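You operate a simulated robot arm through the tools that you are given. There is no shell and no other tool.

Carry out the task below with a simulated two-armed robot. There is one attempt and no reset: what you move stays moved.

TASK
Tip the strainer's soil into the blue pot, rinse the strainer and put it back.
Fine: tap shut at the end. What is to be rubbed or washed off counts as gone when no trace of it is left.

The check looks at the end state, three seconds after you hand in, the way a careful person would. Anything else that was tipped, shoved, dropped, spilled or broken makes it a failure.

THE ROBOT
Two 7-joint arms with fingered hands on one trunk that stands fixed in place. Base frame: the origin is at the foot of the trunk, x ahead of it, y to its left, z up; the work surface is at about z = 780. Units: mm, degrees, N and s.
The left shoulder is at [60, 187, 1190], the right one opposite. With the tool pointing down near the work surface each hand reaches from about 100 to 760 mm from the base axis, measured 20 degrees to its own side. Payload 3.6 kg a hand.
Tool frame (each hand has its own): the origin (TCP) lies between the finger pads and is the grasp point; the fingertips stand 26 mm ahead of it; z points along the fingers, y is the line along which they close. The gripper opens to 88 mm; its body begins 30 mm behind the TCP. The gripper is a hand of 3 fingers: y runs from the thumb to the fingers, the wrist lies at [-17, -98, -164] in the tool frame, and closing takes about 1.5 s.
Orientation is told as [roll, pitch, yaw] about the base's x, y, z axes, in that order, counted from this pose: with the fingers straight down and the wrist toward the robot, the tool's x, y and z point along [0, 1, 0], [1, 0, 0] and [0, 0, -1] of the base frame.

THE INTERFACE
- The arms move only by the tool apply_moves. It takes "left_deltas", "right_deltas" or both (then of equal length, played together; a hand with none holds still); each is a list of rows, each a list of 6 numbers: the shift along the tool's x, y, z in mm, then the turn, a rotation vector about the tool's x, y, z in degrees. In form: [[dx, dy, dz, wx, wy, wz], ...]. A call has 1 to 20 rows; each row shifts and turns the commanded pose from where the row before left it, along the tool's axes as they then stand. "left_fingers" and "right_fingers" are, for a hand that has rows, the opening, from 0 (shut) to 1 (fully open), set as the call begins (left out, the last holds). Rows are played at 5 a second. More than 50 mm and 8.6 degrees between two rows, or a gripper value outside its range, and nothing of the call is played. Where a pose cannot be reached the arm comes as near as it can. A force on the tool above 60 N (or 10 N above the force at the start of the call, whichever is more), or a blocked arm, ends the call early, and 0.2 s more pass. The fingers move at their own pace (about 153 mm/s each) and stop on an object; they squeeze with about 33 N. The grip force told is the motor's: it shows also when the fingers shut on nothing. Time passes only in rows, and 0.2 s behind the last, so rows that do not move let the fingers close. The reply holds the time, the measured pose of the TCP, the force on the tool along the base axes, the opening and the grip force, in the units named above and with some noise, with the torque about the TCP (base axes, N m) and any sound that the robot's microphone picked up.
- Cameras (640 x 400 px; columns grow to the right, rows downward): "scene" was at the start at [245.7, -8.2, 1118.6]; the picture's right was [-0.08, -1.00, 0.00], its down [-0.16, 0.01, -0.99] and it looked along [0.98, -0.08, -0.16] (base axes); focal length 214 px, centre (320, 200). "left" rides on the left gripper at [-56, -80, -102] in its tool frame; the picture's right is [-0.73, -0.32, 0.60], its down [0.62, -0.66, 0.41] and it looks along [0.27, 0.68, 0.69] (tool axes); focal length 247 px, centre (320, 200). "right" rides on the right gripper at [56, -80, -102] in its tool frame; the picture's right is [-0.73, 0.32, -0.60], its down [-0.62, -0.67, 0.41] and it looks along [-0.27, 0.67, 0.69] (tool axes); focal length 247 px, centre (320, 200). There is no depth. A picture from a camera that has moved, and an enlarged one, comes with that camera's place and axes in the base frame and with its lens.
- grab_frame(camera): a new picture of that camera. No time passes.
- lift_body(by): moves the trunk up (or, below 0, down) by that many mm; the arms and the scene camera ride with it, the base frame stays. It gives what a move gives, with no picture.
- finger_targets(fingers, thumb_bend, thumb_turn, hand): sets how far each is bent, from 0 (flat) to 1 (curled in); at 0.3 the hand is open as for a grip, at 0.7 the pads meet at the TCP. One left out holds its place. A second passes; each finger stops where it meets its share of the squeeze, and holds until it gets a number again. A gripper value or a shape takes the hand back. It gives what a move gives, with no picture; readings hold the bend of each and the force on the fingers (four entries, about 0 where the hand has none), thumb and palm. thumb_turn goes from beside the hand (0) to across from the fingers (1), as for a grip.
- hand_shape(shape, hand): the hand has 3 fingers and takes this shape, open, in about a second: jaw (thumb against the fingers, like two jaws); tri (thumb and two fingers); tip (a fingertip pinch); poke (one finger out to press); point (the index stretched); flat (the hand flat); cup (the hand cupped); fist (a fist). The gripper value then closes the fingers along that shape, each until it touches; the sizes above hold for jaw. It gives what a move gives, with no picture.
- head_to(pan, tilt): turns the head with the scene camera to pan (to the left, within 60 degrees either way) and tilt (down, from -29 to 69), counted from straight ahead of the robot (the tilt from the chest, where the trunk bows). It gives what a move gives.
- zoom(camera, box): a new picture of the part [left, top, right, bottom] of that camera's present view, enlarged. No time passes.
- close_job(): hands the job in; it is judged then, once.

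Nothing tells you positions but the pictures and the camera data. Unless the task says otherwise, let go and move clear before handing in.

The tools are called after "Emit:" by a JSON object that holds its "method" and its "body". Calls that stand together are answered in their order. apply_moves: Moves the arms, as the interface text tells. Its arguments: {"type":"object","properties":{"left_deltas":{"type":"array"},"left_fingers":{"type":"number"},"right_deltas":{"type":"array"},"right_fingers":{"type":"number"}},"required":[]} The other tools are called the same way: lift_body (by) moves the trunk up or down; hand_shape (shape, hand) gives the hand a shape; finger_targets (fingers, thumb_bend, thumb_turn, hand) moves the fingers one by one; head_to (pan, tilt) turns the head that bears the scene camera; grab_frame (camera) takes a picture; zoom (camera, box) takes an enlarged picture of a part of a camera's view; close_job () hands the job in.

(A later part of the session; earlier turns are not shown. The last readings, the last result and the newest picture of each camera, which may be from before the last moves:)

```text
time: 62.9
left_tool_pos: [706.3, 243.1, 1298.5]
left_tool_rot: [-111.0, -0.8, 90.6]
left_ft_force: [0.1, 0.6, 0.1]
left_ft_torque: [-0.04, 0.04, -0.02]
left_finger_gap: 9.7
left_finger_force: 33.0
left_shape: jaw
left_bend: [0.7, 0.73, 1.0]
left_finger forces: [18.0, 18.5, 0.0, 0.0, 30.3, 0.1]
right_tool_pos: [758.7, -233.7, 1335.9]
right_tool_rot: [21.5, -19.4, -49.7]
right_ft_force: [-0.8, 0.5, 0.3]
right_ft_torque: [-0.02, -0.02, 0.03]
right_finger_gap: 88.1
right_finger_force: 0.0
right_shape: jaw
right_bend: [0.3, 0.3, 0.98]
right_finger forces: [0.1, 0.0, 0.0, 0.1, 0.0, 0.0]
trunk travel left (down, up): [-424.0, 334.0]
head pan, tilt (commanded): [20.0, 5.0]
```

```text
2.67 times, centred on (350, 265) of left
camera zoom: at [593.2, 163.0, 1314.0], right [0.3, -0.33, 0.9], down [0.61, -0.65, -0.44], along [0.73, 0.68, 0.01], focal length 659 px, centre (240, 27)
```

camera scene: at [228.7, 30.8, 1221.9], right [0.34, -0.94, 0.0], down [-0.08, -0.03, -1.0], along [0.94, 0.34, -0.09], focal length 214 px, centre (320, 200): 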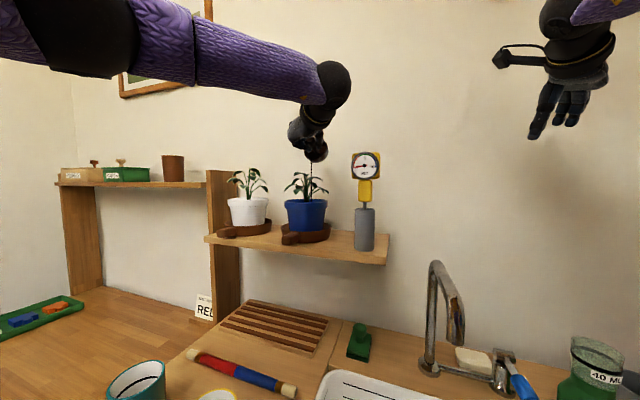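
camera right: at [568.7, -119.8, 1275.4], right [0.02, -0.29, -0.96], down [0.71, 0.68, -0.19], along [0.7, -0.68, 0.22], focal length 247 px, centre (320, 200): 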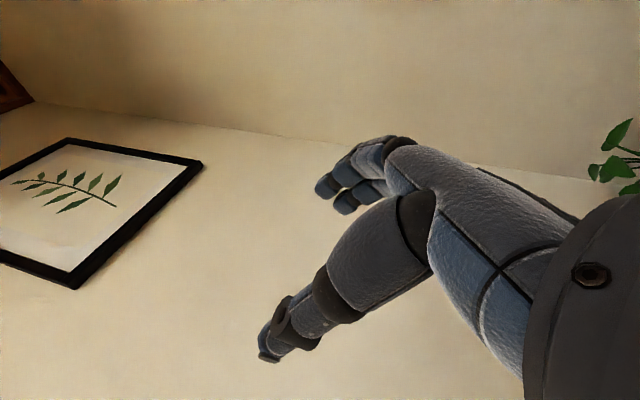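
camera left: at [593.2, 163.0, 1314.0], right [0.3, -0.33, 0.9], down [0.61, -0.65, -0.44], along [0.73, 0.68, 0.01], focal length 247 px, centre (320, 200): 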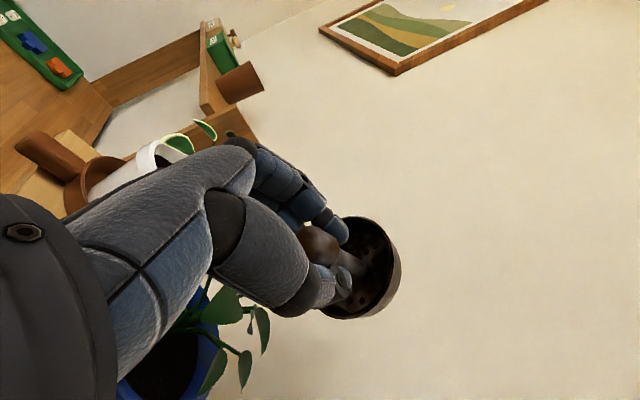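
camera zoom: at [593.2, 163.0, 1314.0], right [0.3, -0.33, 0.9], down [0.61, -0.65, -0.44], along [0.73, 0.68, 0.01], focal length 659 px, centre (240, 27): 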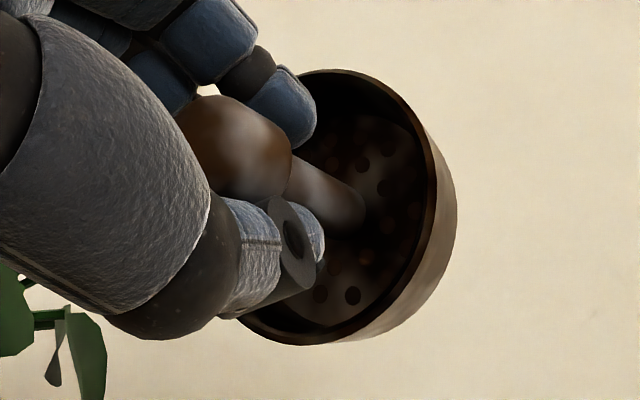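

The strainer is emptied apart from brown smears on the basket and knob. A little more tilt with a hold makes sure nothing loose remains.

Emit:
{"method": "apply_moves", "body": {"left_deltas": [[2.24, 0, -2.23, 0, -4, 0], [2.24, 0, -2.23, 0, -4, 0], [2.24, 0, -2.23, 0, -4, 0], [2.24, 0, -2.23, 0, -4, 0], [0, 0, 0, 0, 0, 0], [0, 0, 0, 0, 0, 0], [0, 0, 0, 0, 0, 0], [0, 0, 0, 0, 0, 0], [0, 0, 0, 0, 0, 0], [0, 0, 0, 0, 0, 0]]}}

Emit:
{"method": "zoom", "body": {"camera": "left", "box": [280, 190, 420, 340]}}

Emit:
{"method": "grab_frame", "body": {"camera": "scene"}}

```text
time: 65.1
left_tool_pos: [702.7, 243.0, 1288.0]
left_tool_rot: [-126.8, -0.6, 90.8]
left_ft_force: [0.4, 0.5, -0.2]
left_ft_torque: [0.01, 0.01, 0.02]
left_finger_gap: 9.7
left_finger_force: 33.1
left_shape: jaw
left_bend: [0.7, 0.73, 1.0]
left_finger forces: [17.9, 18.4, 0.0, 0.0, 30.2, 0.0]
right_tool_pos: [757.5, -235.0, 1336.9]
right_tool_rot: [21.4, -19.4, -49.8]
right_ft_force: [0.1, -0.8, 0.5]
right_ft_torque: [0.0, -0.01, -0.02]
right_finger_gap: 87.8
right_finger_force: 0.0
right_shape: jaw
right_bend: [0.3, 0.3, 0.98]
right_finger forces: [0.0, 0.0, 0.0, 0.0, 0.0, 0.0]
trunk travel left (down, up): [-424.0, 334.0]
head pan, tilt (commanded): [20.0, 5.0]
```

```text
2.67 times, centred on (350, 265) of left
camera zoom: at [589.2, 163.4, 1270.5], right [0.04, -0.33, 0.94], down [0.71, -0.65, -0.26], along [0.7, 0.68, 0.21], focal length 659 px, centre (240, 27)
```

zoom: 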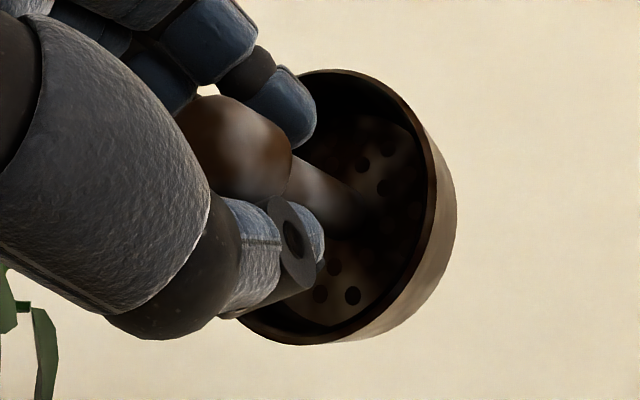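

```text
taken
camera scene: at [228.7, 30.8, 1221.9], right [0.34, -0.94, 0.0], down [-0.08, -0.03, -1.0], along [0.94, 0.34, -0.09], focal length 214 px, centre (320, 200)
```

scene: 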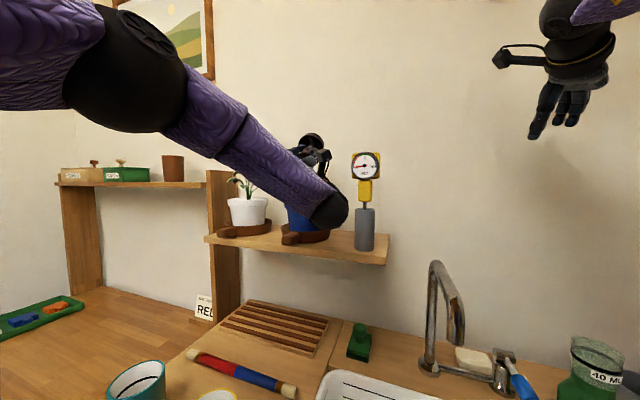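

The soil is out and none landed outside the pot as far as I can see. Now I'll tilt back over the pot and retract straight away from the plant.

Emit:
{"method": "apply_moves", "body": {"left_deltas": [[-3.99, 0, 4.9, 0, 8, 0], [-3.99, 0, 4.9, 0, 8, 0], [-3.99, 0, 4.9, 0, 8, 0], [-3.99, 0, 4.9, 0, 8, 0], [-3.99, 0, 4.9, 0, 8, 0], [-3.99, 0, 4.9, 0, 8, 0], [-3.99, 0, 4.9, 0, 8, 0], [-3.99, 0, 4.9, 0, 8, 0], [15.9, 0, -31.2, 0, 0, 0], [15.9, 0, -31.2, 0, 0, 0], [15.9, 0, -31.2, 0, 0, 0], [15.9, 0, -31.2, 0, 0, 0]]}}

Emit:
{"method": "grab_frame", "body": {"camera": "scene"}}

Emit:
{"method": "grab_frame", "body": {"camera": "left"}}

Emit:
{"method": "zoom", "body": {"camera": "scene", "box": [200, 140, 400, 280]}}

```text
time: 67.7
left_tool_pos: [593.5, 242.4, 1324.5]
left_tool_rot: [-63.0, -0.7, 90.6]
left_ft_force: [0.0, 0.3, -0.8]
left_ft_torque: [0.03, -0.02, 0.01]
left_finger_gap: 9.9
left_finger_force: 32.8
left_shape: jaw
left_bend: [0.7, 0.73, 1.0]
left_finger forces: [17.8, 18.6, 0.0, 0.0, 30.0, 0.1]
right_tool_pos: [756.7, -233.6, 1337.6]
right_tool_rot: [21.4, -19.4, -49.8]
right_ft_force: [-0.9, -0.6, 1.7]
right_ft_torque: [-0.01, -0.03, 0.0]
right_finger_gap: 87.7
right_finger_force: 0.0
right_shape: jaw
right_bend: [0.3, 0.3, 0.98]
right_finger forces: [0.0, 0.0, 0.1, 0.0, 0.0, 0.1]
trunk travel left (down, up): [-424.0, 334.0]
head pan, tilt (commanded): [20.0, 5.0]
```

```text
taken
camera scene: at [228.1, 31.1, 1222.0], right [0.34, -0.94, 0.0], down [-0.08, -0.03, -1.0], along [0.94, 0.34, -0.09], focal length 214 px, centre (320, 200)
```

scene: 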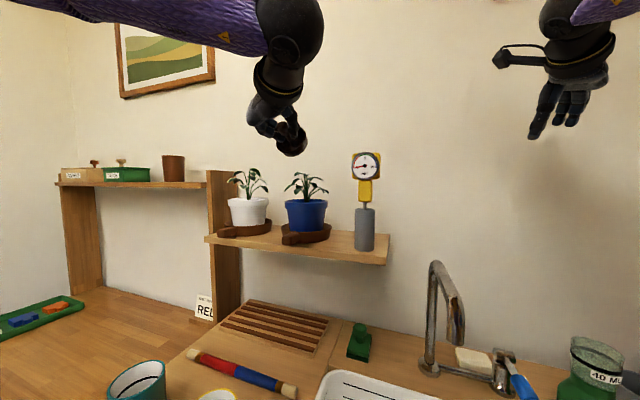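

```text
taken
camera left: at [529.5, 162.0, 1419.5], right [0.87, -0.31, 0.38], down [0.09, -0.65, -0.75], along [0.48, 0.69, -0.54], focal length 247 px, centre (320, 200)
```

left: 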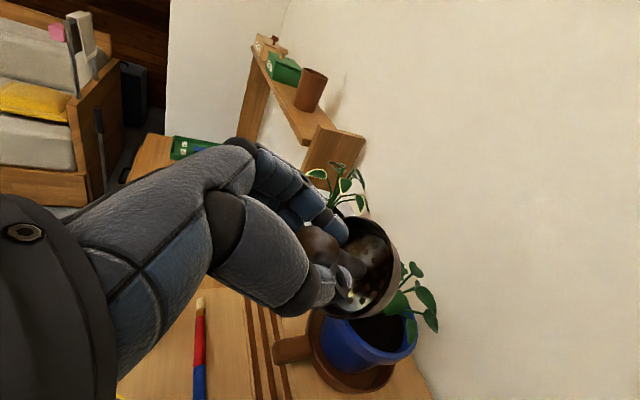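

```text
2.86 times, centred on (300, 210) of scene
camera zoom: at [228.1, 31.1, 1222.0], right [0.34, -0.94, 0.0], down [-0.08, -0.03, -1.0], along [0.94, 0.34, -0.09], focal length 613 px, centre (377, 171)
```

zoom: 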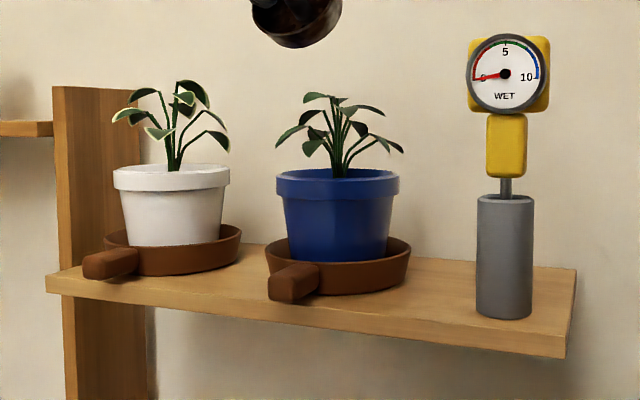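

No soil on the shelf or saucer. Next I'll study the tap lever closely.

Emit:
{"method": "head_to", "body": {"pan": -18, "tilt": 35}}

Emit:
{"method": "grab_frame", "body": {"camera": "scene"}}

Emit:
{"method": "zoom", "body": {"camera": "scene", "box": [280, 60, 440, 160]}}

```text
time: 68.7
left_tool_pos: [595.1, 242.9, 1323.0]
left_tool_rot: [-62.9, -0.8, 90.7]
left_ft_force: [0.3, 0.0, -1.2]
left_ft_torque: [0.02, 0.0, -0.02]
left_finger_gap: 9.7
left_finger_force: 32.7
left_shape: jaw
left_bend: [0.7, 0.73, 1.0]
left_finger forces: [18.0, 18.6, 0.1, 0.0, 30.0, 0.1]
right_tool_pos: [758.5, -234.1, 1336.3]
right_tool_rot: [21.4, -19.4, -49.8]
right_ft_force: [-0.9, 0.1, -0.1]
right_ft_torque: [-0.03, -0.01, -0.03]
right_finger_gap: 88.0
right_finger_force: 0.0
right_shape: jaw
right_bend: [0.3, 0.3, 0.98]
right_finger forces: [0.0, 0.2, 0.0, 0.0, 0.0, 0.1]
trunk travel left (down, up): [-424.0, 334.0]
head pan, tilt (commanded): [-18.0, 35.0]
```

```text
taken
camera scene: at [226.2, -27.8, 1173.7], right [-0.31, -0.95, 0.0], down [-0.55, 0.18, -0.82], along [0.78, -0.25, -0.57], focal length 214 px, centre (320, 200)
```

scene: 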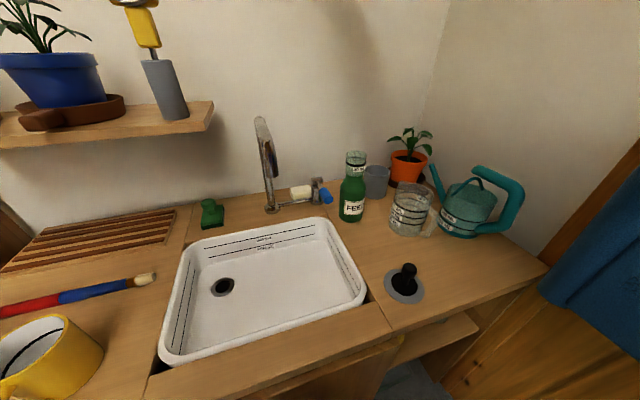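

```text
4.00 times, centred on (360, 110) of scene
camera zoom: at [226.2, -27.8, 1173.7], right [-0.31, -0.95, 0.0], down [-0.55, 0.18, -0.82], along [0.78, -0.25, -0.57], focal length 858 px, centre (160, 560)
```

zoom: 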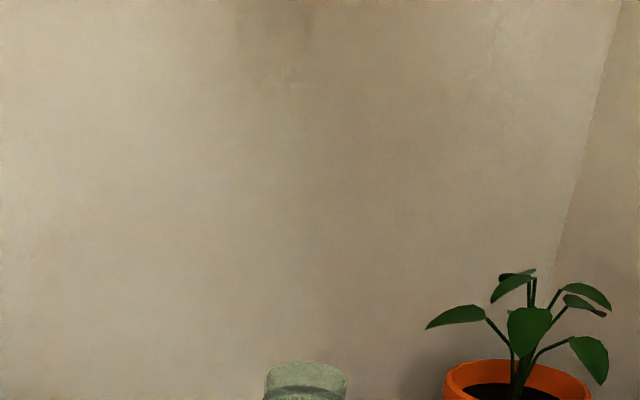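

I'll zoom onto the tap itself.

Emit:
{"method": "zoom", "body": {"camera": "scene", "box": [230, 105, 390, 230]}}

Emit:
{"method": "zoom", "body": {"camera": "scene", "box": [280, 165, 350, 220]}}

Emit:
{"method": "grab_frame", "body": {"camera": "right"}}

```text
3.20 times, centred on (310, 168) of scene
camera zoom: at [226.2, -27.8, 1173.7], right [-0.31, -0.95, 0.0], down [-0.55, 0.18, -0.82], along [0.78, -0.25, -0.57], focal length 686 px, centre (352, 304)
```

zoom: 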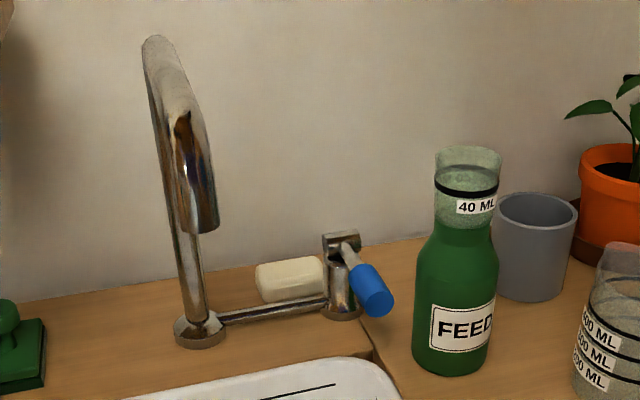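

```text
7.27 times, centred on (315, 192) of scene
camera zoom: at [226.2, -27.8, 1173.7], right [-0.31, -0.95, 0.0], down [-0.55, 0.18, -0.82], along [0.78, -0.25, -0.57], focal length 1560 px, centre (356, 254)
```

zoom: 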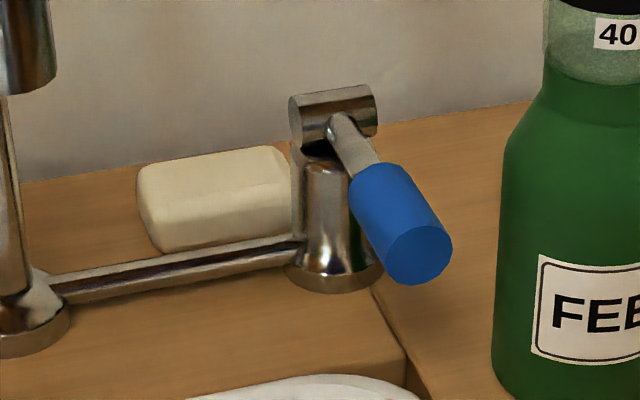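

```text
taken
camera right: at [697.2, -137.2, 1418.4], right [-0.56, -0.74, 0.38], down [-0.6, 0.05, -0.8], along [0.57, -0.67, -0.47], focal length 247 px, centre (320, 200)
```

right: 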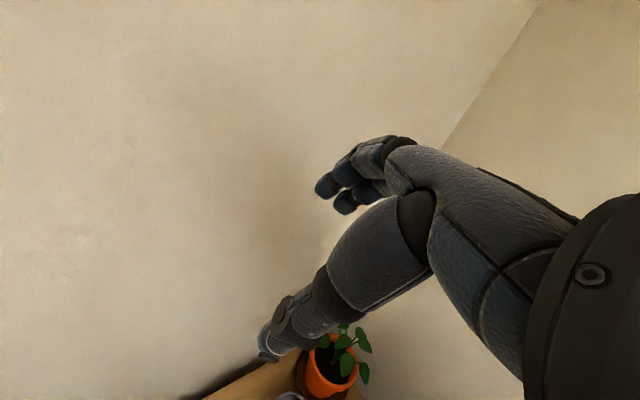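

The lever is horizontal, pointing toward the robot: pivot about (754, -189, 855), blue sleeve x 651–699 at z≈857; its axis suggests it lifts. I'll first bring the strainer back upright and over the sink with the left arm.

Emit:
{"method": "apply_moves", "body": {"left_deltas": [[0, 0, -5, 0, 7.9, 0], [0, 0, -5, 0, 7.9, 0], [0, 0, -5, 0, 7.9, 0], [0, 0, -5, 0, 7.9, 0], [0, 0, 0, 0, 7.9, 0], [0, 0, 0, 0, 7.9, 0], [0, 0, 0, 0, 7.9, 0], [0, 0, 0, 0, 7.7, 0], [0, 0, 0, 0, 0, 7.5], [0, 0, 0, 0, 0, 7.5], [0, 0, 0, 0, 0, 7.5], [0, 0, 0, 0, 0, 7.5], [0, 0, 0, 0, 0, 7.5], [0, 0, 0, 0, 0, 7.5], [0, 0, 0, 0, 0, 7.5], [0, 0, 0, 0, 0, 7.5]]}}

Emit:
{"method": "grab_frame", "body": {"camera": "left"}}

```text
time: 72.1
left_tool_pos: [579.5, 241.4, 1335.5]
left_tool_rot: [0.8, -0.5, 30.5]
left_ft_force: [0.6, 0.5, -0.1]
left_ft_torque: [0.0, -0.01, -0.01]
left_finger_gap: 9.9
left_finger_force: 33.1
left_shape: jaw
left_bend: [0.7, 0.73, 1.0]
left_finger forces: [18.3, 18.5, 0.0, 0.0, 29.9, 0.0]
right_tool_pos: [758.9, -232.4, 1336.3]
right_tool_rot: [21.3, -19.4, -49.8]
right_ft_force: [1.0, 0.5, -0.8]
right_ft_torque: [-0.01, 0.05, 0.0]
right_finger_gap: 87.7
right_finger_force: 0.0
right_shape: jaw
right_bend: [0.3, 0.3, 0.98]
right_finger forces: [0.0, 0.0, 0.0, 0.0, 0.1, 0.1]
trunk travel left (down, up): [-424.0, 334.0]
head pan, tilt (commanded): [-18.0, 35.0]
```

```text
taken
camera left: at [539.9, 152.4, 1436.4], right [0.1, -0.79, -0.61], down [-0.89, 0.21, -0.41], along [0.45, 0.58, -0.68], focal length 247 px, centre (320, 200)
```

left: 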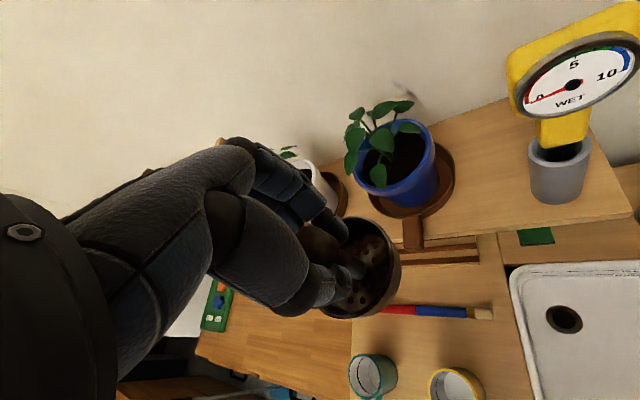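

Upright again at yaw 30°. Let me check the pot, shelf and saucer for stray soil from this angle, and move the strainer to the sink.

Emit:
{"method": "zoom", "body": {"camera": "left", "box": [300, 80, 500, 260]}}

Emit:
{"method": "apply_moves", "body": {"left_deltas": [[-20, -37, 20, 0, 0, 0], [-20, -37, 20, 0, 0, 0], [-20, -37, 20, 0, 0, 0], [-20, -37, 20, 0, 0, 0], [-20, -37, 20, 0, 0, 0], [0, 0, 44, 0, 0, 0], [0, 0, 44, 0, 0, 0], [0, 0, 44, 0, 0, 0], [0, 0, 44, 0, 0, 0], [0, 0, 44, 0, 0, 0], [0, 0, 44, 0, 0, 0], [0, 0, 44, 0, 0, 0], [0, 0, 44, 0, 0, 0]]}}

Emit:
{"method": "grab_frame", "body": {"camera": "scene"}}

```text
2.22 times, centred on (400, 170) of left
camera zoom: at [539.9, 152.4, 1436.4], right [0.1, -0.79, -0.61], down [-0.89, 0.21, -0.41], along [0.45, 0.58, -0.68], focal length 549 px, centre (142, 267)
```

zoom: 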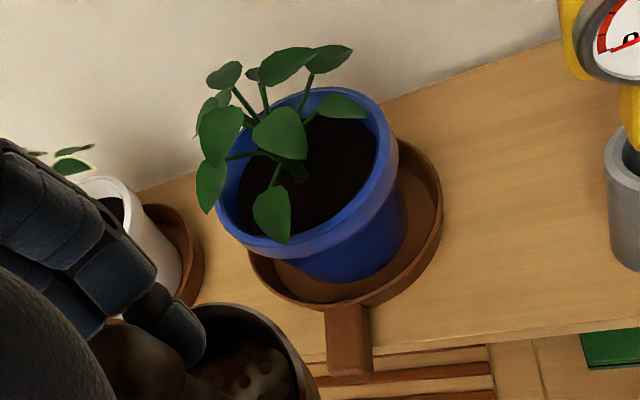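

```text
time: 74.9
left_tool_pos: [471.0, 68.5, 878.5]
left_tool_rot: [0.6, -0.3, 30.7]
left_ft_force: [0.0, 0.0, -1.0]
left_ft_torque: [-0.01, 0.0, -0.01]
left_finger_gap: 9.9
left_finger_force: 33.5
left_shape: jaw
left_bend: [0.7, 0.73, 1.0]
left_finger forces: [18.3, 18.5, 0.1, 0.1, 29.8, 0.0]
right_tool_pos: [758.1, -233.0, 1337.6]
right_tool_rot: [21.4, -19.3, -49.9]
right_ft_force: [0.6, -0.1, 0.7]
right_ft_torque: [-0.01, 0.01, 0.0]
right_finger_gap: 87.8
right_finger_force: 0.1
right_shape: jaw
right_bend: [0.3, 0.3, 0.98]
right_finger forces: [0.0, 0.0, 0.1, 0.0, 0.0, 0.0]
trunk travel left (down, up): [-424.0, 334.0]
head pan, tilt (commanded): [-18.0, 35.0]
```

```text
taken
camera scene: at [226.4, -27.9, 1173.6], right [-0.31, -0.95, 0.0], down [-0.55, 0.18, -0.82], along [0.78, -0.25, -0.57], focal length 214 px, centre (320, 200)
```

scene: 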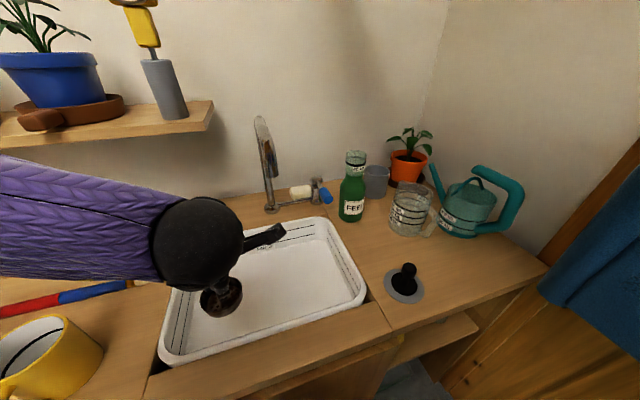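

The pot and shelf are clean and the strainer is over the sink. Now I bring the right hand back and re-orient it (fingers forward-down at ~50°) for the tap lever.

Emit:
{"method": "apply_moves", "body": {"right_deltas": [[-24.3, -32.1, 4.7, 0, 0, 0], [-24.3, -32.1, 4.7, 0, 0, 0], [-24.3, -32.1, 4.7, 0, 0, 0], [-24.3, -32.1, 4.7, 0, 0, 0], [-24.3, -32.1, 4.7, 0, 0, 0], [-24.3, -32.1, 4.7, 0, 0, 0], [0, 0, 0, 0, 0, -7.5], [0, 0, 0, 0, 0, -7.5], [0, 0, 0, 0, 0, -7.5], [0, 0, 0, 0, 0, -7.5], [0, 0, 0, 0, 0, -7.5], [0, 0, 0, 0, 0, -7.5], [0, 0, 0, -7.4, 0, 0], [0, 0, 0, -7.4, 0, 0], [0, 0, 0, -7.4, 0, 0]], "right_fingers": 0.7}}

Emit:
{"method": "grab_frame", "body": {"camera": "right"}}

Emit:
{"method": "grab_frame", "body": {"camera": "scene"}}

```text
time: 78.1
left_tool_pos: [470.9, 67.8, 880.4]
left_tool_rot: [0.7, -0.5, 30.7]
left_ft_force: [-0.6, -0.3, -0.5]
left_ft_torque: [0.04, 0.01, -0.01]
left_finger_gap: 9.7
left_finger_force: 32.6
left_shape: jaw
left_bend: [0.7, 0.73, 1.0]
left_finger forces: [18.2, 18.5, 0.1, 0.0, 29.9, 0.0]
right_tool_pos: [562.9, -196.8, 1197.9]
right_tool_rot: [0.6, -36.0, -1.2]
right_ft_force: [0.7, -0.2, -0.1]
right_ft_torque: [-0.02, 0.03, 0.01]
right_finger_gap: 61.8
right_finger_force: 0.1
right_shape: jaw
right_bend: [0.35, 0.56, 0.99]
right_finger forces: [0.0, 0.0, 0.0, 0.0, 0.0, 0.0]
right hand out of reach, approached as far as the arm can: row 14, 15
trunk travel left (down, up): [-424.0, 334.0]
head pan, tilt (commanded): [-18.0, 35.0]
```

```text
taken
camera right: at [439.2, -138.5, 1233.1], right [-0.11, -0.74, 0.67], down [-0.31, -0.61, -0.73], along [0.95, -0.28, -0.16], focal length 247 px, centre (320, 200)
```

right: 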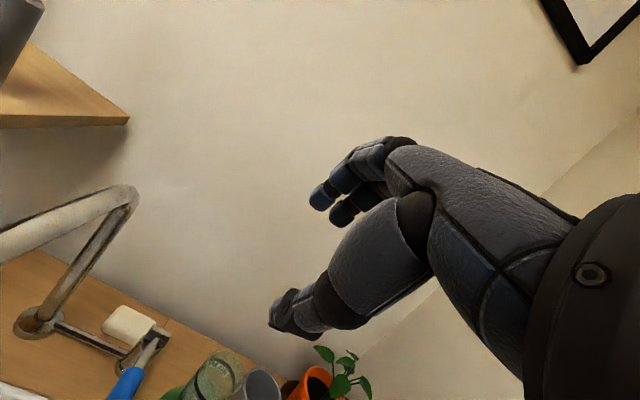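

```text
taken
camera scene: at [226.1, -28.0, 1173.7], right [-0.31, -0.95, 0.0], down [-0.55, 0.18, -0.82], along [0.78, -0.25, -0.57], focal length 214 px, centre (320, 200)
```

scene: 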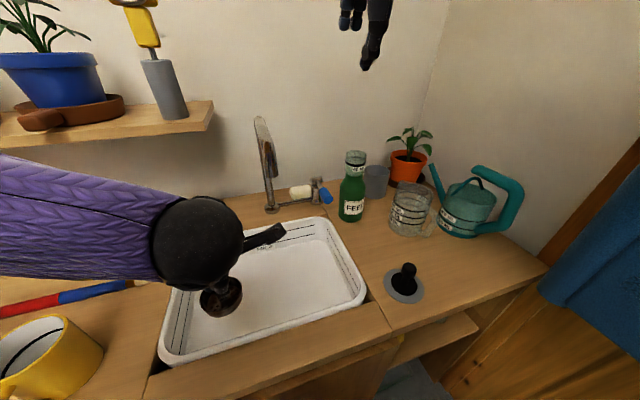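

Yaw 0 only tilts to 36°, so I'll use the orientation family that worked before: yaw -60° then tilt about the finger axis, with the fingers closed into a beak to lift the lever from below.

Emit:
{"method": "apply_moves", "body": {"right_deltas": [[0, 0, 0, 7.2, 0, 0], [0, 0, 0, 7.2, 0, 0], [0, 0, 0, 7.2, 0, 0], [0, 0, 0, 7.2, 0, 0], [0, 0, 0, 7.2, 0, 0], [0, 0, 0, 0, 0, 7.4], [0, 0, 0, 0, 0, 7.4], [0, 0, 0, 0, 0, 7.4], [0, 0, 0, 0, 0, 7.4], [0, 0, 0, 0, 0, 7.4], [0, 0, 0, 0, 0, 7.4], [0, 0, 0, 0, 0, 7.4], [0, 0, 0, 0, 0, 7.4]], "right_fingers": 0}}

Emit:
{"method": "apply_moves", "body": {"right_deltas": [[0, 0, 0, 0, 8, 0], [0, 0, 0, 0, 8, 0], [0, 0, 0, 0, 8, 0], [0, 0, 0, 0, 8, 0], [0, 0, 0, 0, 8, 0], [0, 0, 0, 0, 8, 0], [0, 0, 0, 0, 8, 0], [0, 0, 0, 0, 8, 0], [0, 0, 0, 0, 8, 0], [0, 0, 0, 0, 8, 0]]}}

Emit:
{"method": "grab_frame", "body": {"camera": "right"}}

Emit:
{"method": "grab_frame", "body": {"camera": "scene"}}

```text
time: 80.9
left_tool_pos: [471.5, 67.6, 879.5]
left_tool_rot: [0.7, -0.2, 30.7]
left_ft_force: [0.5, -0.5, 0.1]
left_ft_torque: [0.0, -0.01, -0.02]
left_finger_gap: 9.5
left_finger_force: 33.2
left_shape: jaw
left_bend: [0.7, 0.73, 1.0]
left_finger forces: [18.4, 18.5, 0.0, 0.0, 29.9, 0.0]
right_tool_pos: [562.2, -194.9, 1198.2]
right_tool_rot: [0.2, 0.4, -60.3]
right_ft_force: [-0.2, 0.8, 0.4]
right_ft_torque: [0.0, -0.01, 0.02]
right_finger_gap: 0.0
right_finger_force: 32.7
right_shape: jaw
right_bend: [0.7, 0.45, 1.0]
right_finger forces: [0.0, 0.0, 0.0, 0.0, 0.0, 0.0]
trunk travel left (down, up): [-424.0, 334.0]
head pan, tilt (commanded): [-18.0, 35.0]
```

```text
time: 83.1
left_tool_pos: [470.6, 68.3, 880.7]
left_tool_rot: [0.8, -0.5, 30.8]
left_ft_force: [-1.2, -0.6, -0.6]
left_ft_torque: [0.03, -0.01, 0.03]
left_finger_gap: 9.9
left_finger_force: 33.0
left_shape: jaw
left_bend: [0.7, 0.73, 1.0]
left_finger forces: [18.3, 18.6, 0.0, 0.0, 30.0, 0.0]
right_tool_pos: [560.6, -177.7, 1211.8]
right_tool_rot: [80.3, 0.9, -60.3]
right_ft_force: [-0.7, -2.3, -2.4]
right_ft_torque: [0.03, -0.1, 0.15]
right_finger_gap: 0.0
right_finger_force: 33.4
right_shape: jaw
right_bend: [0.7, 0.45, 1.0]
right_finger forces: [0.0, 0.1, 0.0, 0.0, 0.0, 0.1]
right hand out of reach, approached as far as the arm can: row 10
trunk travel left (down, up): [-424.0, 334.0]
head pan, tilt (commanded): [-18.0, 35.0]
```

```text
taken
camera right: at [442.9, -154.5, 1284.5], right [-0.47, -0.62, -0.63], down [-0.07, 0.74, -0.67], along [0.88, -0.27, -0.39], focal length 247 px, centre (320, 200)
```

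right: 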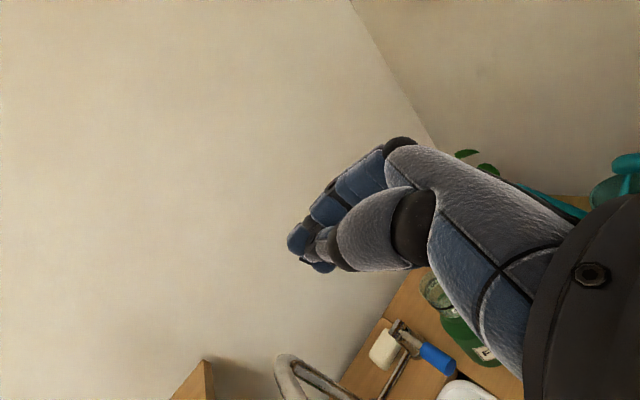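

```text
taken
camera scene: at [224.6, -28.5, 1173.9], right [-0.31, -0.95, 0.0], down [-0.54, 0.18, -0.82], along [0.78, -0.25, -0.57], focal length 214 px, centre (320, 200)
```

scene: 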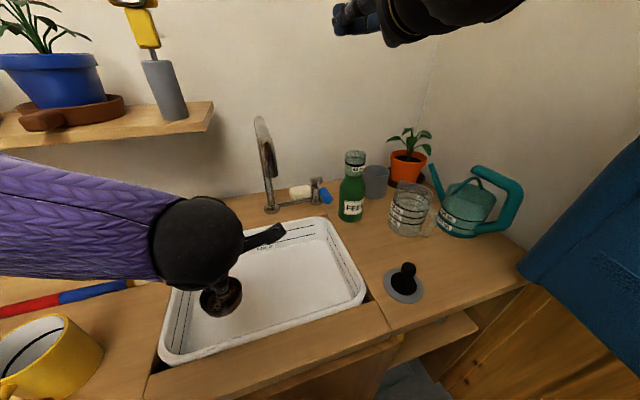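

The hand reached the orientation. I notice a blue cloth at the right that seems changed slightly, so I'll look there before going on.

Emit:
{"method": "head_to", "body": {"pan": -58, "tilt": 15}}

Emit:
{"method": "grab_frame", "body": {"camera": "scene"}}

```text
time: 84.2
left_tool_pos: [470.7, 68.1, 880.3]
left_tool_rot: [0.8, -0.4, 30.7]
left_ft_force: [-0.6, -1.8, -0.8]
left_ft_torque: [-0.01, 0.01, 0.0]
left_finger_gap: 9.8
left_finger_force: 32.6
left_shape: jaw
left_bend: [0.7, 0.73, 1.0]
left_finger forces: [18.3, 18.5, 0.1, 0.1, 29.9, 0.0]
right_tool_pos: [561.2, -173.7, 1213.9]
right_tool_rot: [80.4, 1.1, -60.0]
right_ft_force: [-0.5, 1.0, 0.3]
right_ft_torque: [0.02, -0.04, -0.01]
right_finger_gap: 0.1
right_finger_force: 33.1
right_shape: jaw
right_bend: [0.7, 0.45, 1.0]
right_finger forces: [0.0, 0.0, 0.0, 0.0, 0.0, 0.1]
trunk travel left (down, up): [-424.0, 334.0]
head pan, tilt (commanded): [-58.0, 15.0]
```

```text
taken
camera scene: at [192.1, -80.0, 1205.6], right [-0.85, -0.53, 0.0], down [-0.14, 0.22, -0.97], along [0.51, -0.82, -0.26], focal length 214 px, centre (320, 200)
```

scene: 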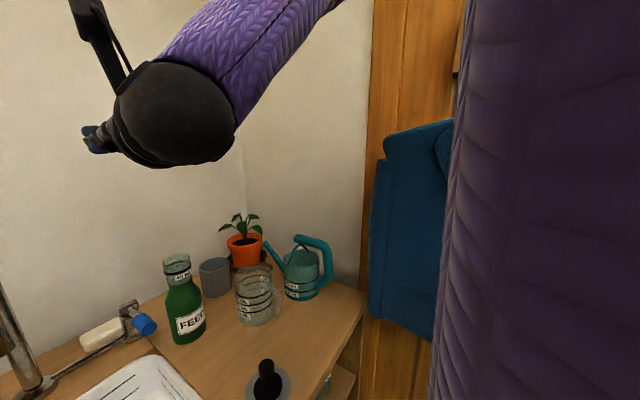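

The coat hangs free of the arm. Now I lower the right hand in steps toward the tap lever, staying right of the spout.

Emit:
{"method": "apply_moves", "body": {"right_deltas": [[-42.3, 3.2, 10.7, 0, 0, 0], [-42.3, 3.2, 10.7, 0, 0, 0], [-42.3, 3.2, 10.7, 0, 0, 0], [-42.3, 3.2, 10.7, 0, 0, 0], [-42.3, 3.2, 10.7, 0, 0, 0], [-42.3, 3.2, 10.7, 0, 0, 0]]}}

Emit:
{"method": "head_to", "body": {"pan": -20, "tilt": 30}}

Emit:
{"method": "grab_frame", "body": {"camera": "scene"}}

Emit:
{"method": "grab_frame", "body": {"camera": "right"}}

```text
time: 85.6
left_tool_pos: [470.0, 64.9, 880.3]
left_tool_rot: [0.8, -0.4, 30.7]
left_ft_force: [0.3, -0.5, -0.7]
left_ft_torque: [0.0, 0.0, 0.0]
left_finger_gap: 9.8
left_finger_force: 33.2
left_shape: jaw
left_bend: [0.7, 0.73, 1.0]
left_finger forces: [18.3, 18.5, 0.0, 0.0, 29.9, 0.0]
right_tool_pos: [585.9, -71.0, 1021.0]
right_tool_rot: [79.9, 0.6, -61.3]
right_ft_force: [-2.3, -12.5, 3.6]
right_ft_torque: [0.11, 0.03, 0.35]
right_finger_gap: 0.0
right_finger_force: 33.3
right_shape: jaw
right_bend: [0.7, 0.45, 1.0]
right_finger forces: [0.0, 0.0, 0.0, 0.0, 12.2, 0.1]
right hand out of reach, approached as far as the arm can: row 1, 2, 3, 4, 5, 6
trunk travel left (down, up): [-424.0, 334.0]
head pan, tilt (commanded): [-58.0, 15.0]
```

```text
time: 86.6
left_tool_pos: [471.6, 65.4, 881.0]
left_tool_rot: [0.9, -0.5, 30.6]
left_ft_force: [-0.4, 0.9, -0.2]
left_ft_torque: [0.01, -0.02, 0.01]
left_finger_gap: 9.7
left_finger_force: 32.8
left_shape: jaw
left_bend: [0.7, 0.73, 1.0]
left_finger forces: [18.4, 18.5, 0.0, 0.0, 30.0, 0.1]
right_tool_pos: [584.8, -70.6, 1021.2]
right_tool_rot: [79.8, 0.7, -61.1]
right_ft_force: [-1.6, -22.3, 1.9]
right_ft_torque: [0.21, 0.06, 0.63]
right_finger_gap: 0.0
right_finger_force: 32.7
right_shape: jaw
right_bend: [0.7, 0.44, 1.0]
right_finger forces: [0.0, 0.1, 0.1, 0.0, 22.1, 0.0]
trunk travel left (down, up): [-424.0, 334.0]
head pan, tilt (commanded): [-20.0, 30.0]
```

```text
taken
camera scene: at [226.9, -34.6, 1181.5], right [-0.34, -0.94, 0.0], down [-0.47, 0.17, -0.87], along [0.81, -0.3, -0.5], focal length 214 px, centre (320, 200)
```

scene: 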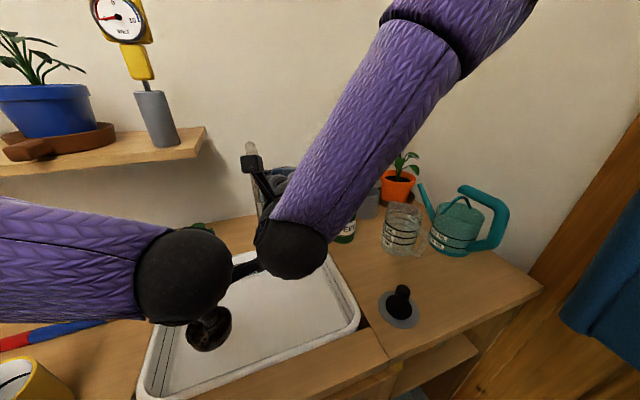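

```text
taken
camera right: at [468.1, -45.1, 1095.2], right [-0.48, -0.62, -0.62], down [-0.07, 0.73, -0.68], along [0.87, -0.28, -0.39], focal length 247 px, centre (320, 200)
```

right: 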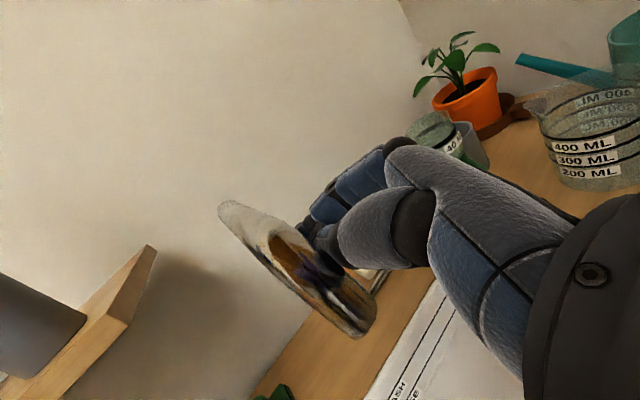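

The arm deviated and the right hand is touching the spout. I'll back off right away, toward the robot, right and up.

Emit:
{"method": "apply_moves", "body": {"right_deltas": [[15.7, 9.8, -26.1, 0, 0, 0], [15.7, 9.8, -26.1, 0, 0, 0]]}}

Emit:
{"method": "grab_frame", "body": {"camera": "right"}}

Emit:
{"method": "grab_frame", "body": {"camera": "scene"}}

```text
time: 87.2
left_tool_pos: [472.3, 66.3, 880.4]
left_tool_rot: [0.9, -0.4, 30.7]
left_ft_force: [-0.2, 0.8, -0.7]
left_ft_torque: [0.05, 0.0, -0.01]
left_finger_gap: 10.0
left_finger_force: 33.3
left_shape: jaw
left_bend: [0.7, 0.73, 1.0]
left_finger forces: [18.3, 18.6, 0.0, 0.0, 29.9, 0.0]
right_tool_pos: [553.2, -94.7, 1069.6]
right_tool_rot: [80.1, 0.7, -60.3]
right_ft_force: [-0.3, -0.8, -0.5]
right_ft_torque: [-0.03, 0.0, 0.04]
right_finger_gap: 0.0
right_finger_force: 33.2
right_shape: jaw
right_bend: [0.7, 0.44, 1.0]
right_finger forces: [0.1, 0.1, 0.0, 0.0, 0.0, 0.0]
right hand out of reach, approached as far as the arm can: row 1, 2
trunk travel left (down, up): [-424.0, 334.0]
head pan, tilt (commanded): [-20.0, 30.0]
```

```text
taken
camera right: at [435.3, -71.0, 1142.6], right [-0.47, -0.63, -0.62], down [-0.07, 0.73, -0.68], along [0.88, -0.27, -0.39], focal length 247 px, centre (320, 200)
```

right: 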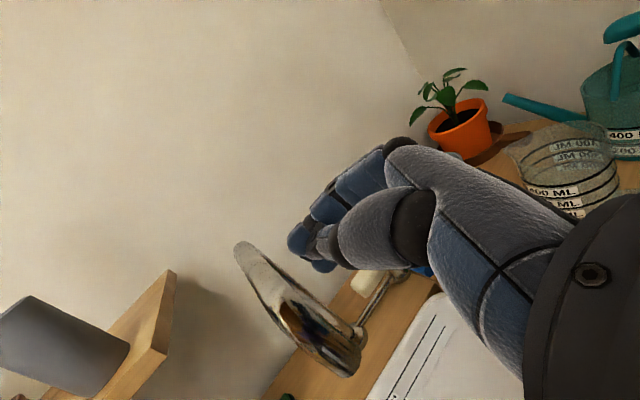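

```text
taken
camera scene: at [227.2, -31.8, 1181.6], right [-0.34, -0.94, 0.0], down [-0.47, 0.17, -0.87], along [0.81, -0.3, -0.5], focal length 214 px, centre (320, 200)
```

scene: 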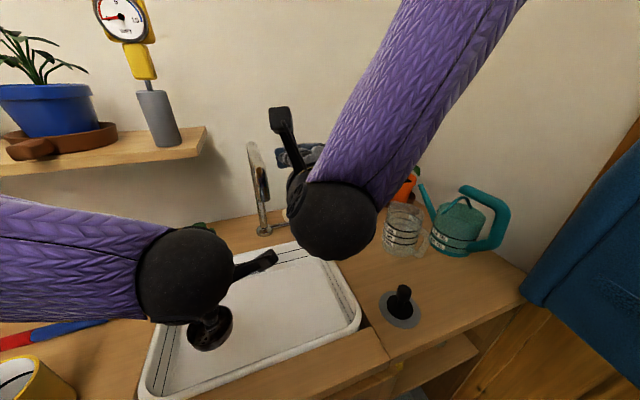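

The hand is free of the spout now. Let me check the coat/elbow area and the spout for any displacement.

Emit:
{"method": "head_to", "body": {"pan": -58, "tilt": 5}}

Emit:
{"method": "grab_frame", "body": {"camera": "scene"}}

Emit:
{"method": "zoom", "body": {"camera": "right", "box": [200, 220, 460, 400]}}

```text
time: 88.3
left_tool_pos: [472.1, 67.7, 881.1]
left_tool_rot: [0.8, -0.4, 30.7]
left_ft_force: [0.4, -1.0, -0.4]
left_ft_torque: [-0.01, 0.0, -0.03]
left_finger_gap: 9.8
left_finger_force: 32.9
left_shape: jaw
left_bend: [0.7, 0.73, 1.0]
left_finger forces: [18.2, 18.6, 0.0, 0.0, 29.9, 0.0]
right_tool_pos: [554.3, -95.7, 1070.0]
right_tool_rot: [80.0, 0.5, -60.5]
right_ft_force: [-0.6, 0.5, -0.2]
right_ft_torque: [0.0, -0.05, 0.02]
right_finger_gap: 0.0
right_finger_force: 33.3
right_shape: jaw
right_bend: [0.7, 0.44, 1.0]
right_finger forces: [0.0, 0.0, 0.1, 0.0, 0.1, 0.1]
trunk travel left (down, up): [-424.0, 334.0]
head pan, tilt (commanded): [-58.0, 5.0]
```

```text
taken
camera scene: at [191.2, -78.5, 1221.8], right [-0.85, -0.53, 0.0], down [-0.05, 0.07, -1.0], along [0.53, -0.84, -0.09], focal length 214 px, centre (320, 200)
```

scene: 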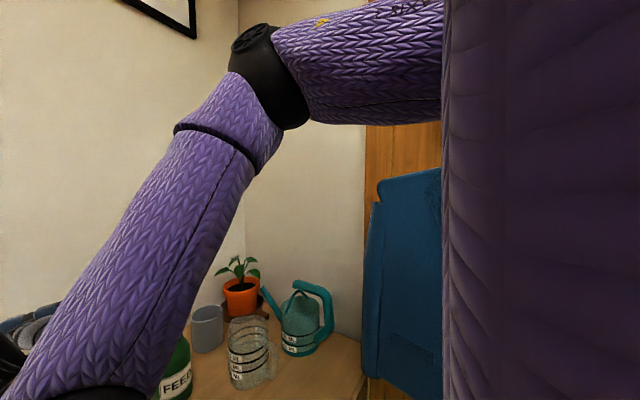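

```text
2.22 times, centred on (330, 310) of right
camera zoom: at [436.3, -70.9, 1141.7], right [-0.47, -0.63, -0.62], down [-0.07, 0.73, -0.68], along [0.88, -0.27, -0.39], focal length 549 px, centre (298, -44)
```

zoom: 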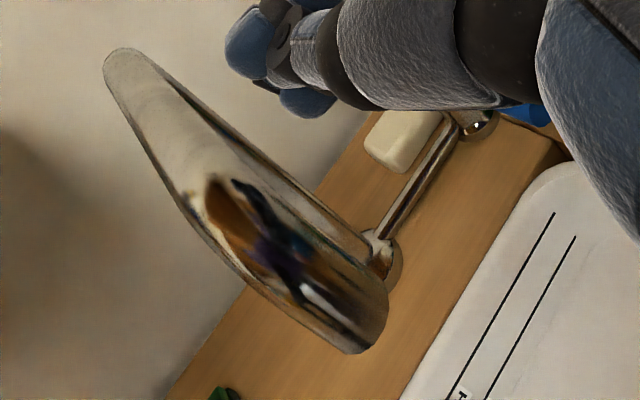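

No contact any more; the coat simply hangs by the door. The pinch approach with yaw -60° and about 35° tilt looks better (clear of spout and bottle), so I'll retreat right/up while reducing the tilt.

Emit:
{"method": "apply_moves", "body": {"right_deltas": [[10.4, 9.5, -15.7, 0, -7.5, 0], [8.5, 9.5, -16.8, 0, -7.5, 0], [6, 9.5, -17.8, 0, -7.5, 0], [3.7, 9.5, -18.4, 0, -7.5, 0], [1, 9.5, -18.7, 0, -7.5, 0], [-1, 9.5, -18.8, 0, -7.5, 0]]}}

Emit:
{"method": "head_to", "body": {"pan": -15, "tilt": 30}}

Emit:
{"method": "grab_frame", "body": {"camera": "scene"}}

Emit:
{"method": "zoom", "body": {"camera": "scene", "box": [230, 100, 390, 230]}}

```text
time: 89.7
left_tool_pos: [470.0, 67.4, 880.3]
left_tool_rot: [0.8, -0.5, 30.8]
left_ft_force: [0.3, 0.3, 0.5]
left_ft_torque: [-0.03, -0.03, -0.02]
left_finger_gap: 9.9
left_finger_force: 32.8
left_shape: jaw
left_bend: [0.7, 0.73, 1.0]
left_finger forces: [18.2, 18.6, 0.1, 0.0, 29.9, 0.0]
right_tool_pos: [511.3, -186.2, 1145.9]
right_tool_rot: [35.1, 0.4, -60.1]
right_ft_force: [1.3, 0.5, 0.9]
right_ft_torque: [0.0, 0.04, -0.04]
right_finger_gap: 0.0
right_finger_force: 33.0
right_shape: jaw
right_bend: [0.7, 0.44, 1.0]
right_finger forces: [0.0, 0.1, 0.0, 0.0, 0.0, 0.0]
trunk travel left (down, up): [-424.0, 334.0]
head pan, tilt (commanded): [-58.0, 5.0]
```

```text
time: 90.8
left_tool_pos: [471.0, 67.6, 879.7]
left_tool_rot: [0.8, -0.3, 30.8]
left_ft_force: [0.4, -0.8, -0.4]
left_ft_torque: [-0.02, 0.04, 0.01]
left_finger_gap: 9.5
left_finger_force: 32.8
left_shape: jaw
left_bend: [0.7, 0.73, 1.0]
left_finger forces: [18.3, 18.4, 0.0, 0.0, 29.9, 0.1]
right_tool_pos: [512.7, -184.9, 1145.6]
right_tool_rot: [35.1, 0.4, -60.2]
right_ft_force: [-0.2, -0.5, 0.0]
right_ft_torque: [0.01, 0.01, -0.01]
right_finger_gap: 0.2
right_finger_force: 32.8
right_shape: jaw
right_bend: [0.7, 0.44, 1.0]
right_finger forces: [0.0, 0.0, 0.1, 0.0, 0.1, 0.0]
trunk travel left (down, up): [-424.0, 334.0]
head pan, tilt (commanded): [-15.0, 30.0]
```

```text
taken
camera scene: at [229.7, -24.1, 1181.5], right [-0.26, -0.97, 0.0], down [-0.48, 0.13, -0.87], along [0.84, -0.22, -0.5], focal length 214 px, centre (320, 200)
```

scene: 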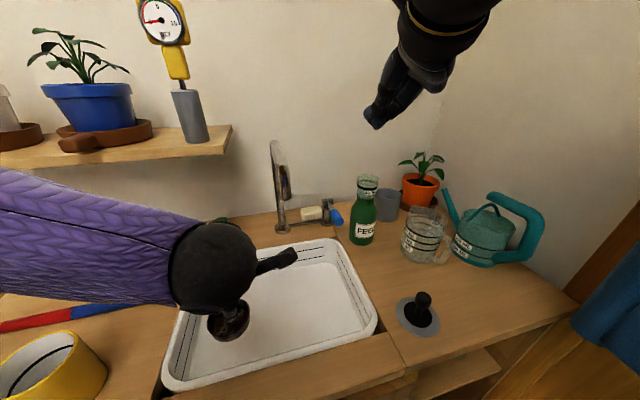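

```text
3.08 times, centred on (310, 165) of scene
camera zoom: at [229.7, -24.1, 1181.5], right [-0.26, -0.97, 0.0], down [-0.48, 0.13, -0.87], along [0.84, -0.22, -0.5], focal length 660 px, centre (351, 308)
```

zoom: 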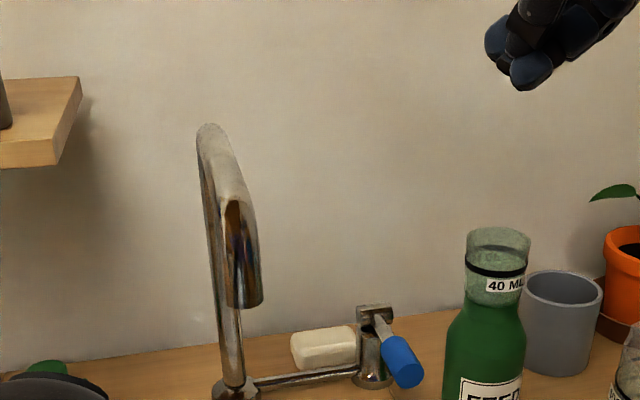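

The spout hasn't moved. I'll open the right hand to 0.7 and bring it above the lever in two stages.

Emit:
{"method": "apply_moves", "body": {"right_deltas": [[0, 13.1, 37.6, 0, 0, 0], [0, 13.1, 37.6, 0, 0, 0], [0, 13.1, 37.6, 0, 0, 0], [0, 13.1, 37.6, 0, 0, 0], [0, 13.1, 37.6, 0, 0, 0]], "right_fingers": 0.7}}

Emit:
{"method": "grab_frame", "body": {"camera": "right"}}

Emit:
{"method": "grab_frame", "body": {"camera": "scene"}}

```text
time: 92.0
left_tool_pos: [472.0, 67.2, 880.4]
left_tool_rot: [0.8, -0.3, 30.7]
left_ft_force: [-0.3, -0.3, 0.8]
left_ft_torque: [0.02, -0.03, 0.0]
left_finger_gap: 9.3
left_finger_force: 33.3
left_shape: jaw
left_bend: [0.7, 0.73, 1.0]
left_finger forces: [18.3, 18.5, 0.0, 0.0, 29.8, 0.1]
right_tool_pos: [638.9, -185.9, 991.3]
right_tool_rot: [35.2, 0.4, -60.2]
right_ft_force: [-0.1, 0.4, -0.3]
right_ft_torque: [0.03, -0.01, 0.02]
right_finger_gap: 61.5
right_finger_force: 0.1
right_shape: jaw
right_bend: [0.36, 0.56, 0.99]
right_finger forces: [0.0, 0.0, 0.0, 0.0, 0.0, 0.1]
trunk travel left (down, up): [-424.0, 334.0]
head pan, tilt (commanded): [-15.0, 30.0]
```

```text
taken
camera right: at [589.6, -125.2, 1107.1], right [-0.66, -0.75, 0.06], down [-0.57, 0.45, -0.69], along [0.49, -0.49, -0.72], focal length 247 px, centre (320, 200)
```

right: 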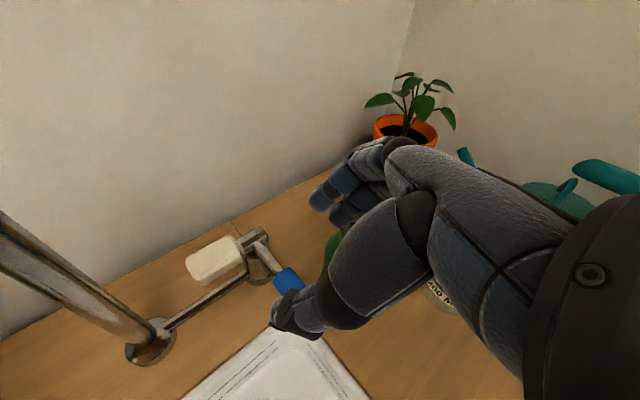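

```text
taken
camera scene: at [230.3, -24.0, 1181.3], right [-0.26, -0.97, 0.0], down [-0.48, 0.13, -0.87], along [0.84, -0.22, -0.5], focal length 214 px, centre (320, 200)
```

scene: 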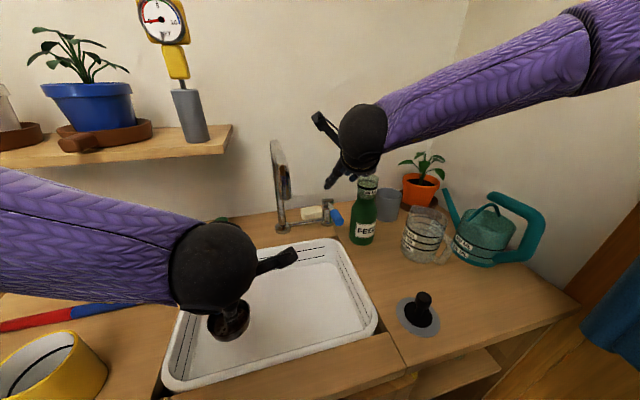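

The sleeve is seen at about (691, -188), as estimated. I'll descend toward it in small steps with the fingers straddling the sleeve.

Emit:
{"method": "apply_moves", "body": {"right_deltas": [[-9.3, 4.4, 25.3, 0, 0, 0], [-9.3, 4.4, 25.3, 0, 0, 0], [-9.3, 4.4, 25.3, 0, 0, 0]]}}

Emit:
{"method": "grab_frame", "body": {"camera": "right"}}

Emit:
{"method": "zoom", "body": {"camera": "scene", "box": [270, 130, 430, 260]}}

```text
time: 92.8
left_tool_pos: [472.9, 67.1, 879.8]
left_tool_rot: [0.8, -0.3, 30.6]
left_ft_force: [0.2, -0.5, -0.5]
left_ft_torque: [-0.02, 0.01, -0.01]
left_finger_gap: 9.8
left_finger_force: 33.2
left_shape: jaw
left_bend: [0.7, 0.73, 1.0]
left_finger forces: [18.3, 18.6, 0.1, 0.1, 30.0, 0.0]
right_tool_pos: [661.8, -187.5, 913.1]
right_tool_rot: [35.0, 0.5, -60.2]
right_ft_force: [0.9, 0.5, 0.6]
right_ft_torque: [-0.01, 0.01, 0.01]
right_finger_gap: 61.4
right_finger_force: 0.1
right_shape: jaw
right_bend: [0.36, 0.56, 0.99]
right_finger forces: [0.1, 0.8, 0.0, 0.0, 0.0, 0.0]
trunk travel left (down, up): [-424.0, 334.0]
head pan, tilt (commanded): [-15.0, 30.0]
```

```text
taken
camera right: at [612.3, -125.8, 1028.4], right [-0.66, -0.75, 0.06], down [-0.57, 0.45, -0.69], along [0.49, -0.49, -0.72], focal length 247 px, centre (320, 200)
```

right: 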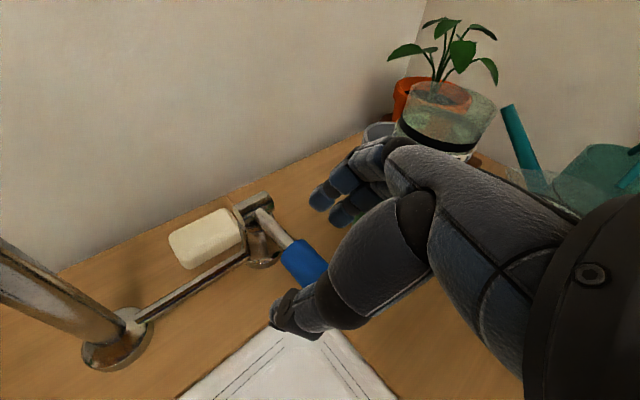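

```text
3.08 times, centred on (350, 195) of scene
camera zoom: at [230.1, -23.7, 1181.4], right [-0.26, -0.97, 0.0], down [-0.48, 0.13, -0.87], along [0.84, -0.22, -0.5], focal length 660 px, centre (228, 215)
```

zoom: 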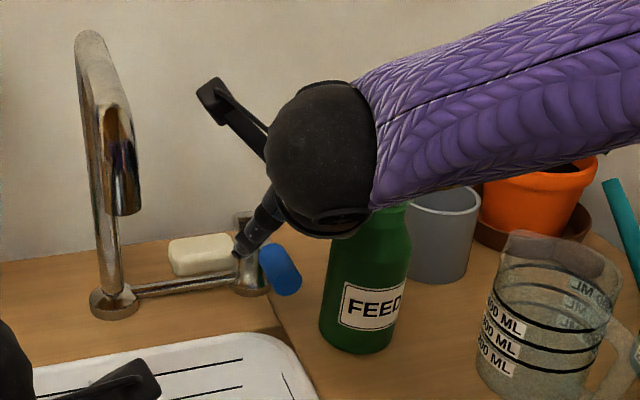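

One finger shows a tiny force, perhaps grazing the bottle's shoulder. I'll zoom in to check before moving on.

Emit:
{"method": "zoom", "body": {"camera": "right", "box": [280, 90, 500, 260]}}

```text
2.35 times, centred on (390, 175) of right
camera zoom: at [612.3, -125.8, 1028.4], right [-0.66, -0.75, 0.06], down [-0.57, 0.45, -0.69], along [0.49, -0.49, -0.72], focal length 581 px, centre (155, 259)
```

zoom: 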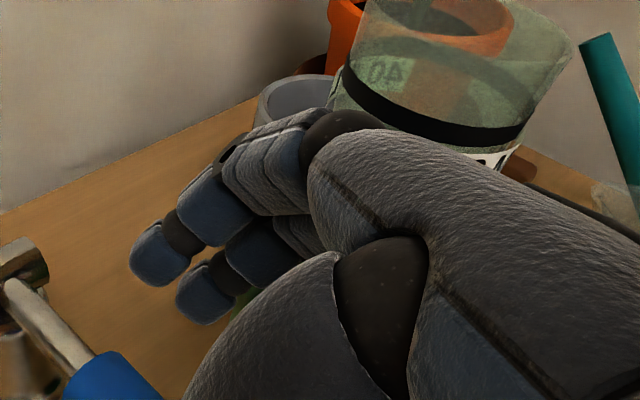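

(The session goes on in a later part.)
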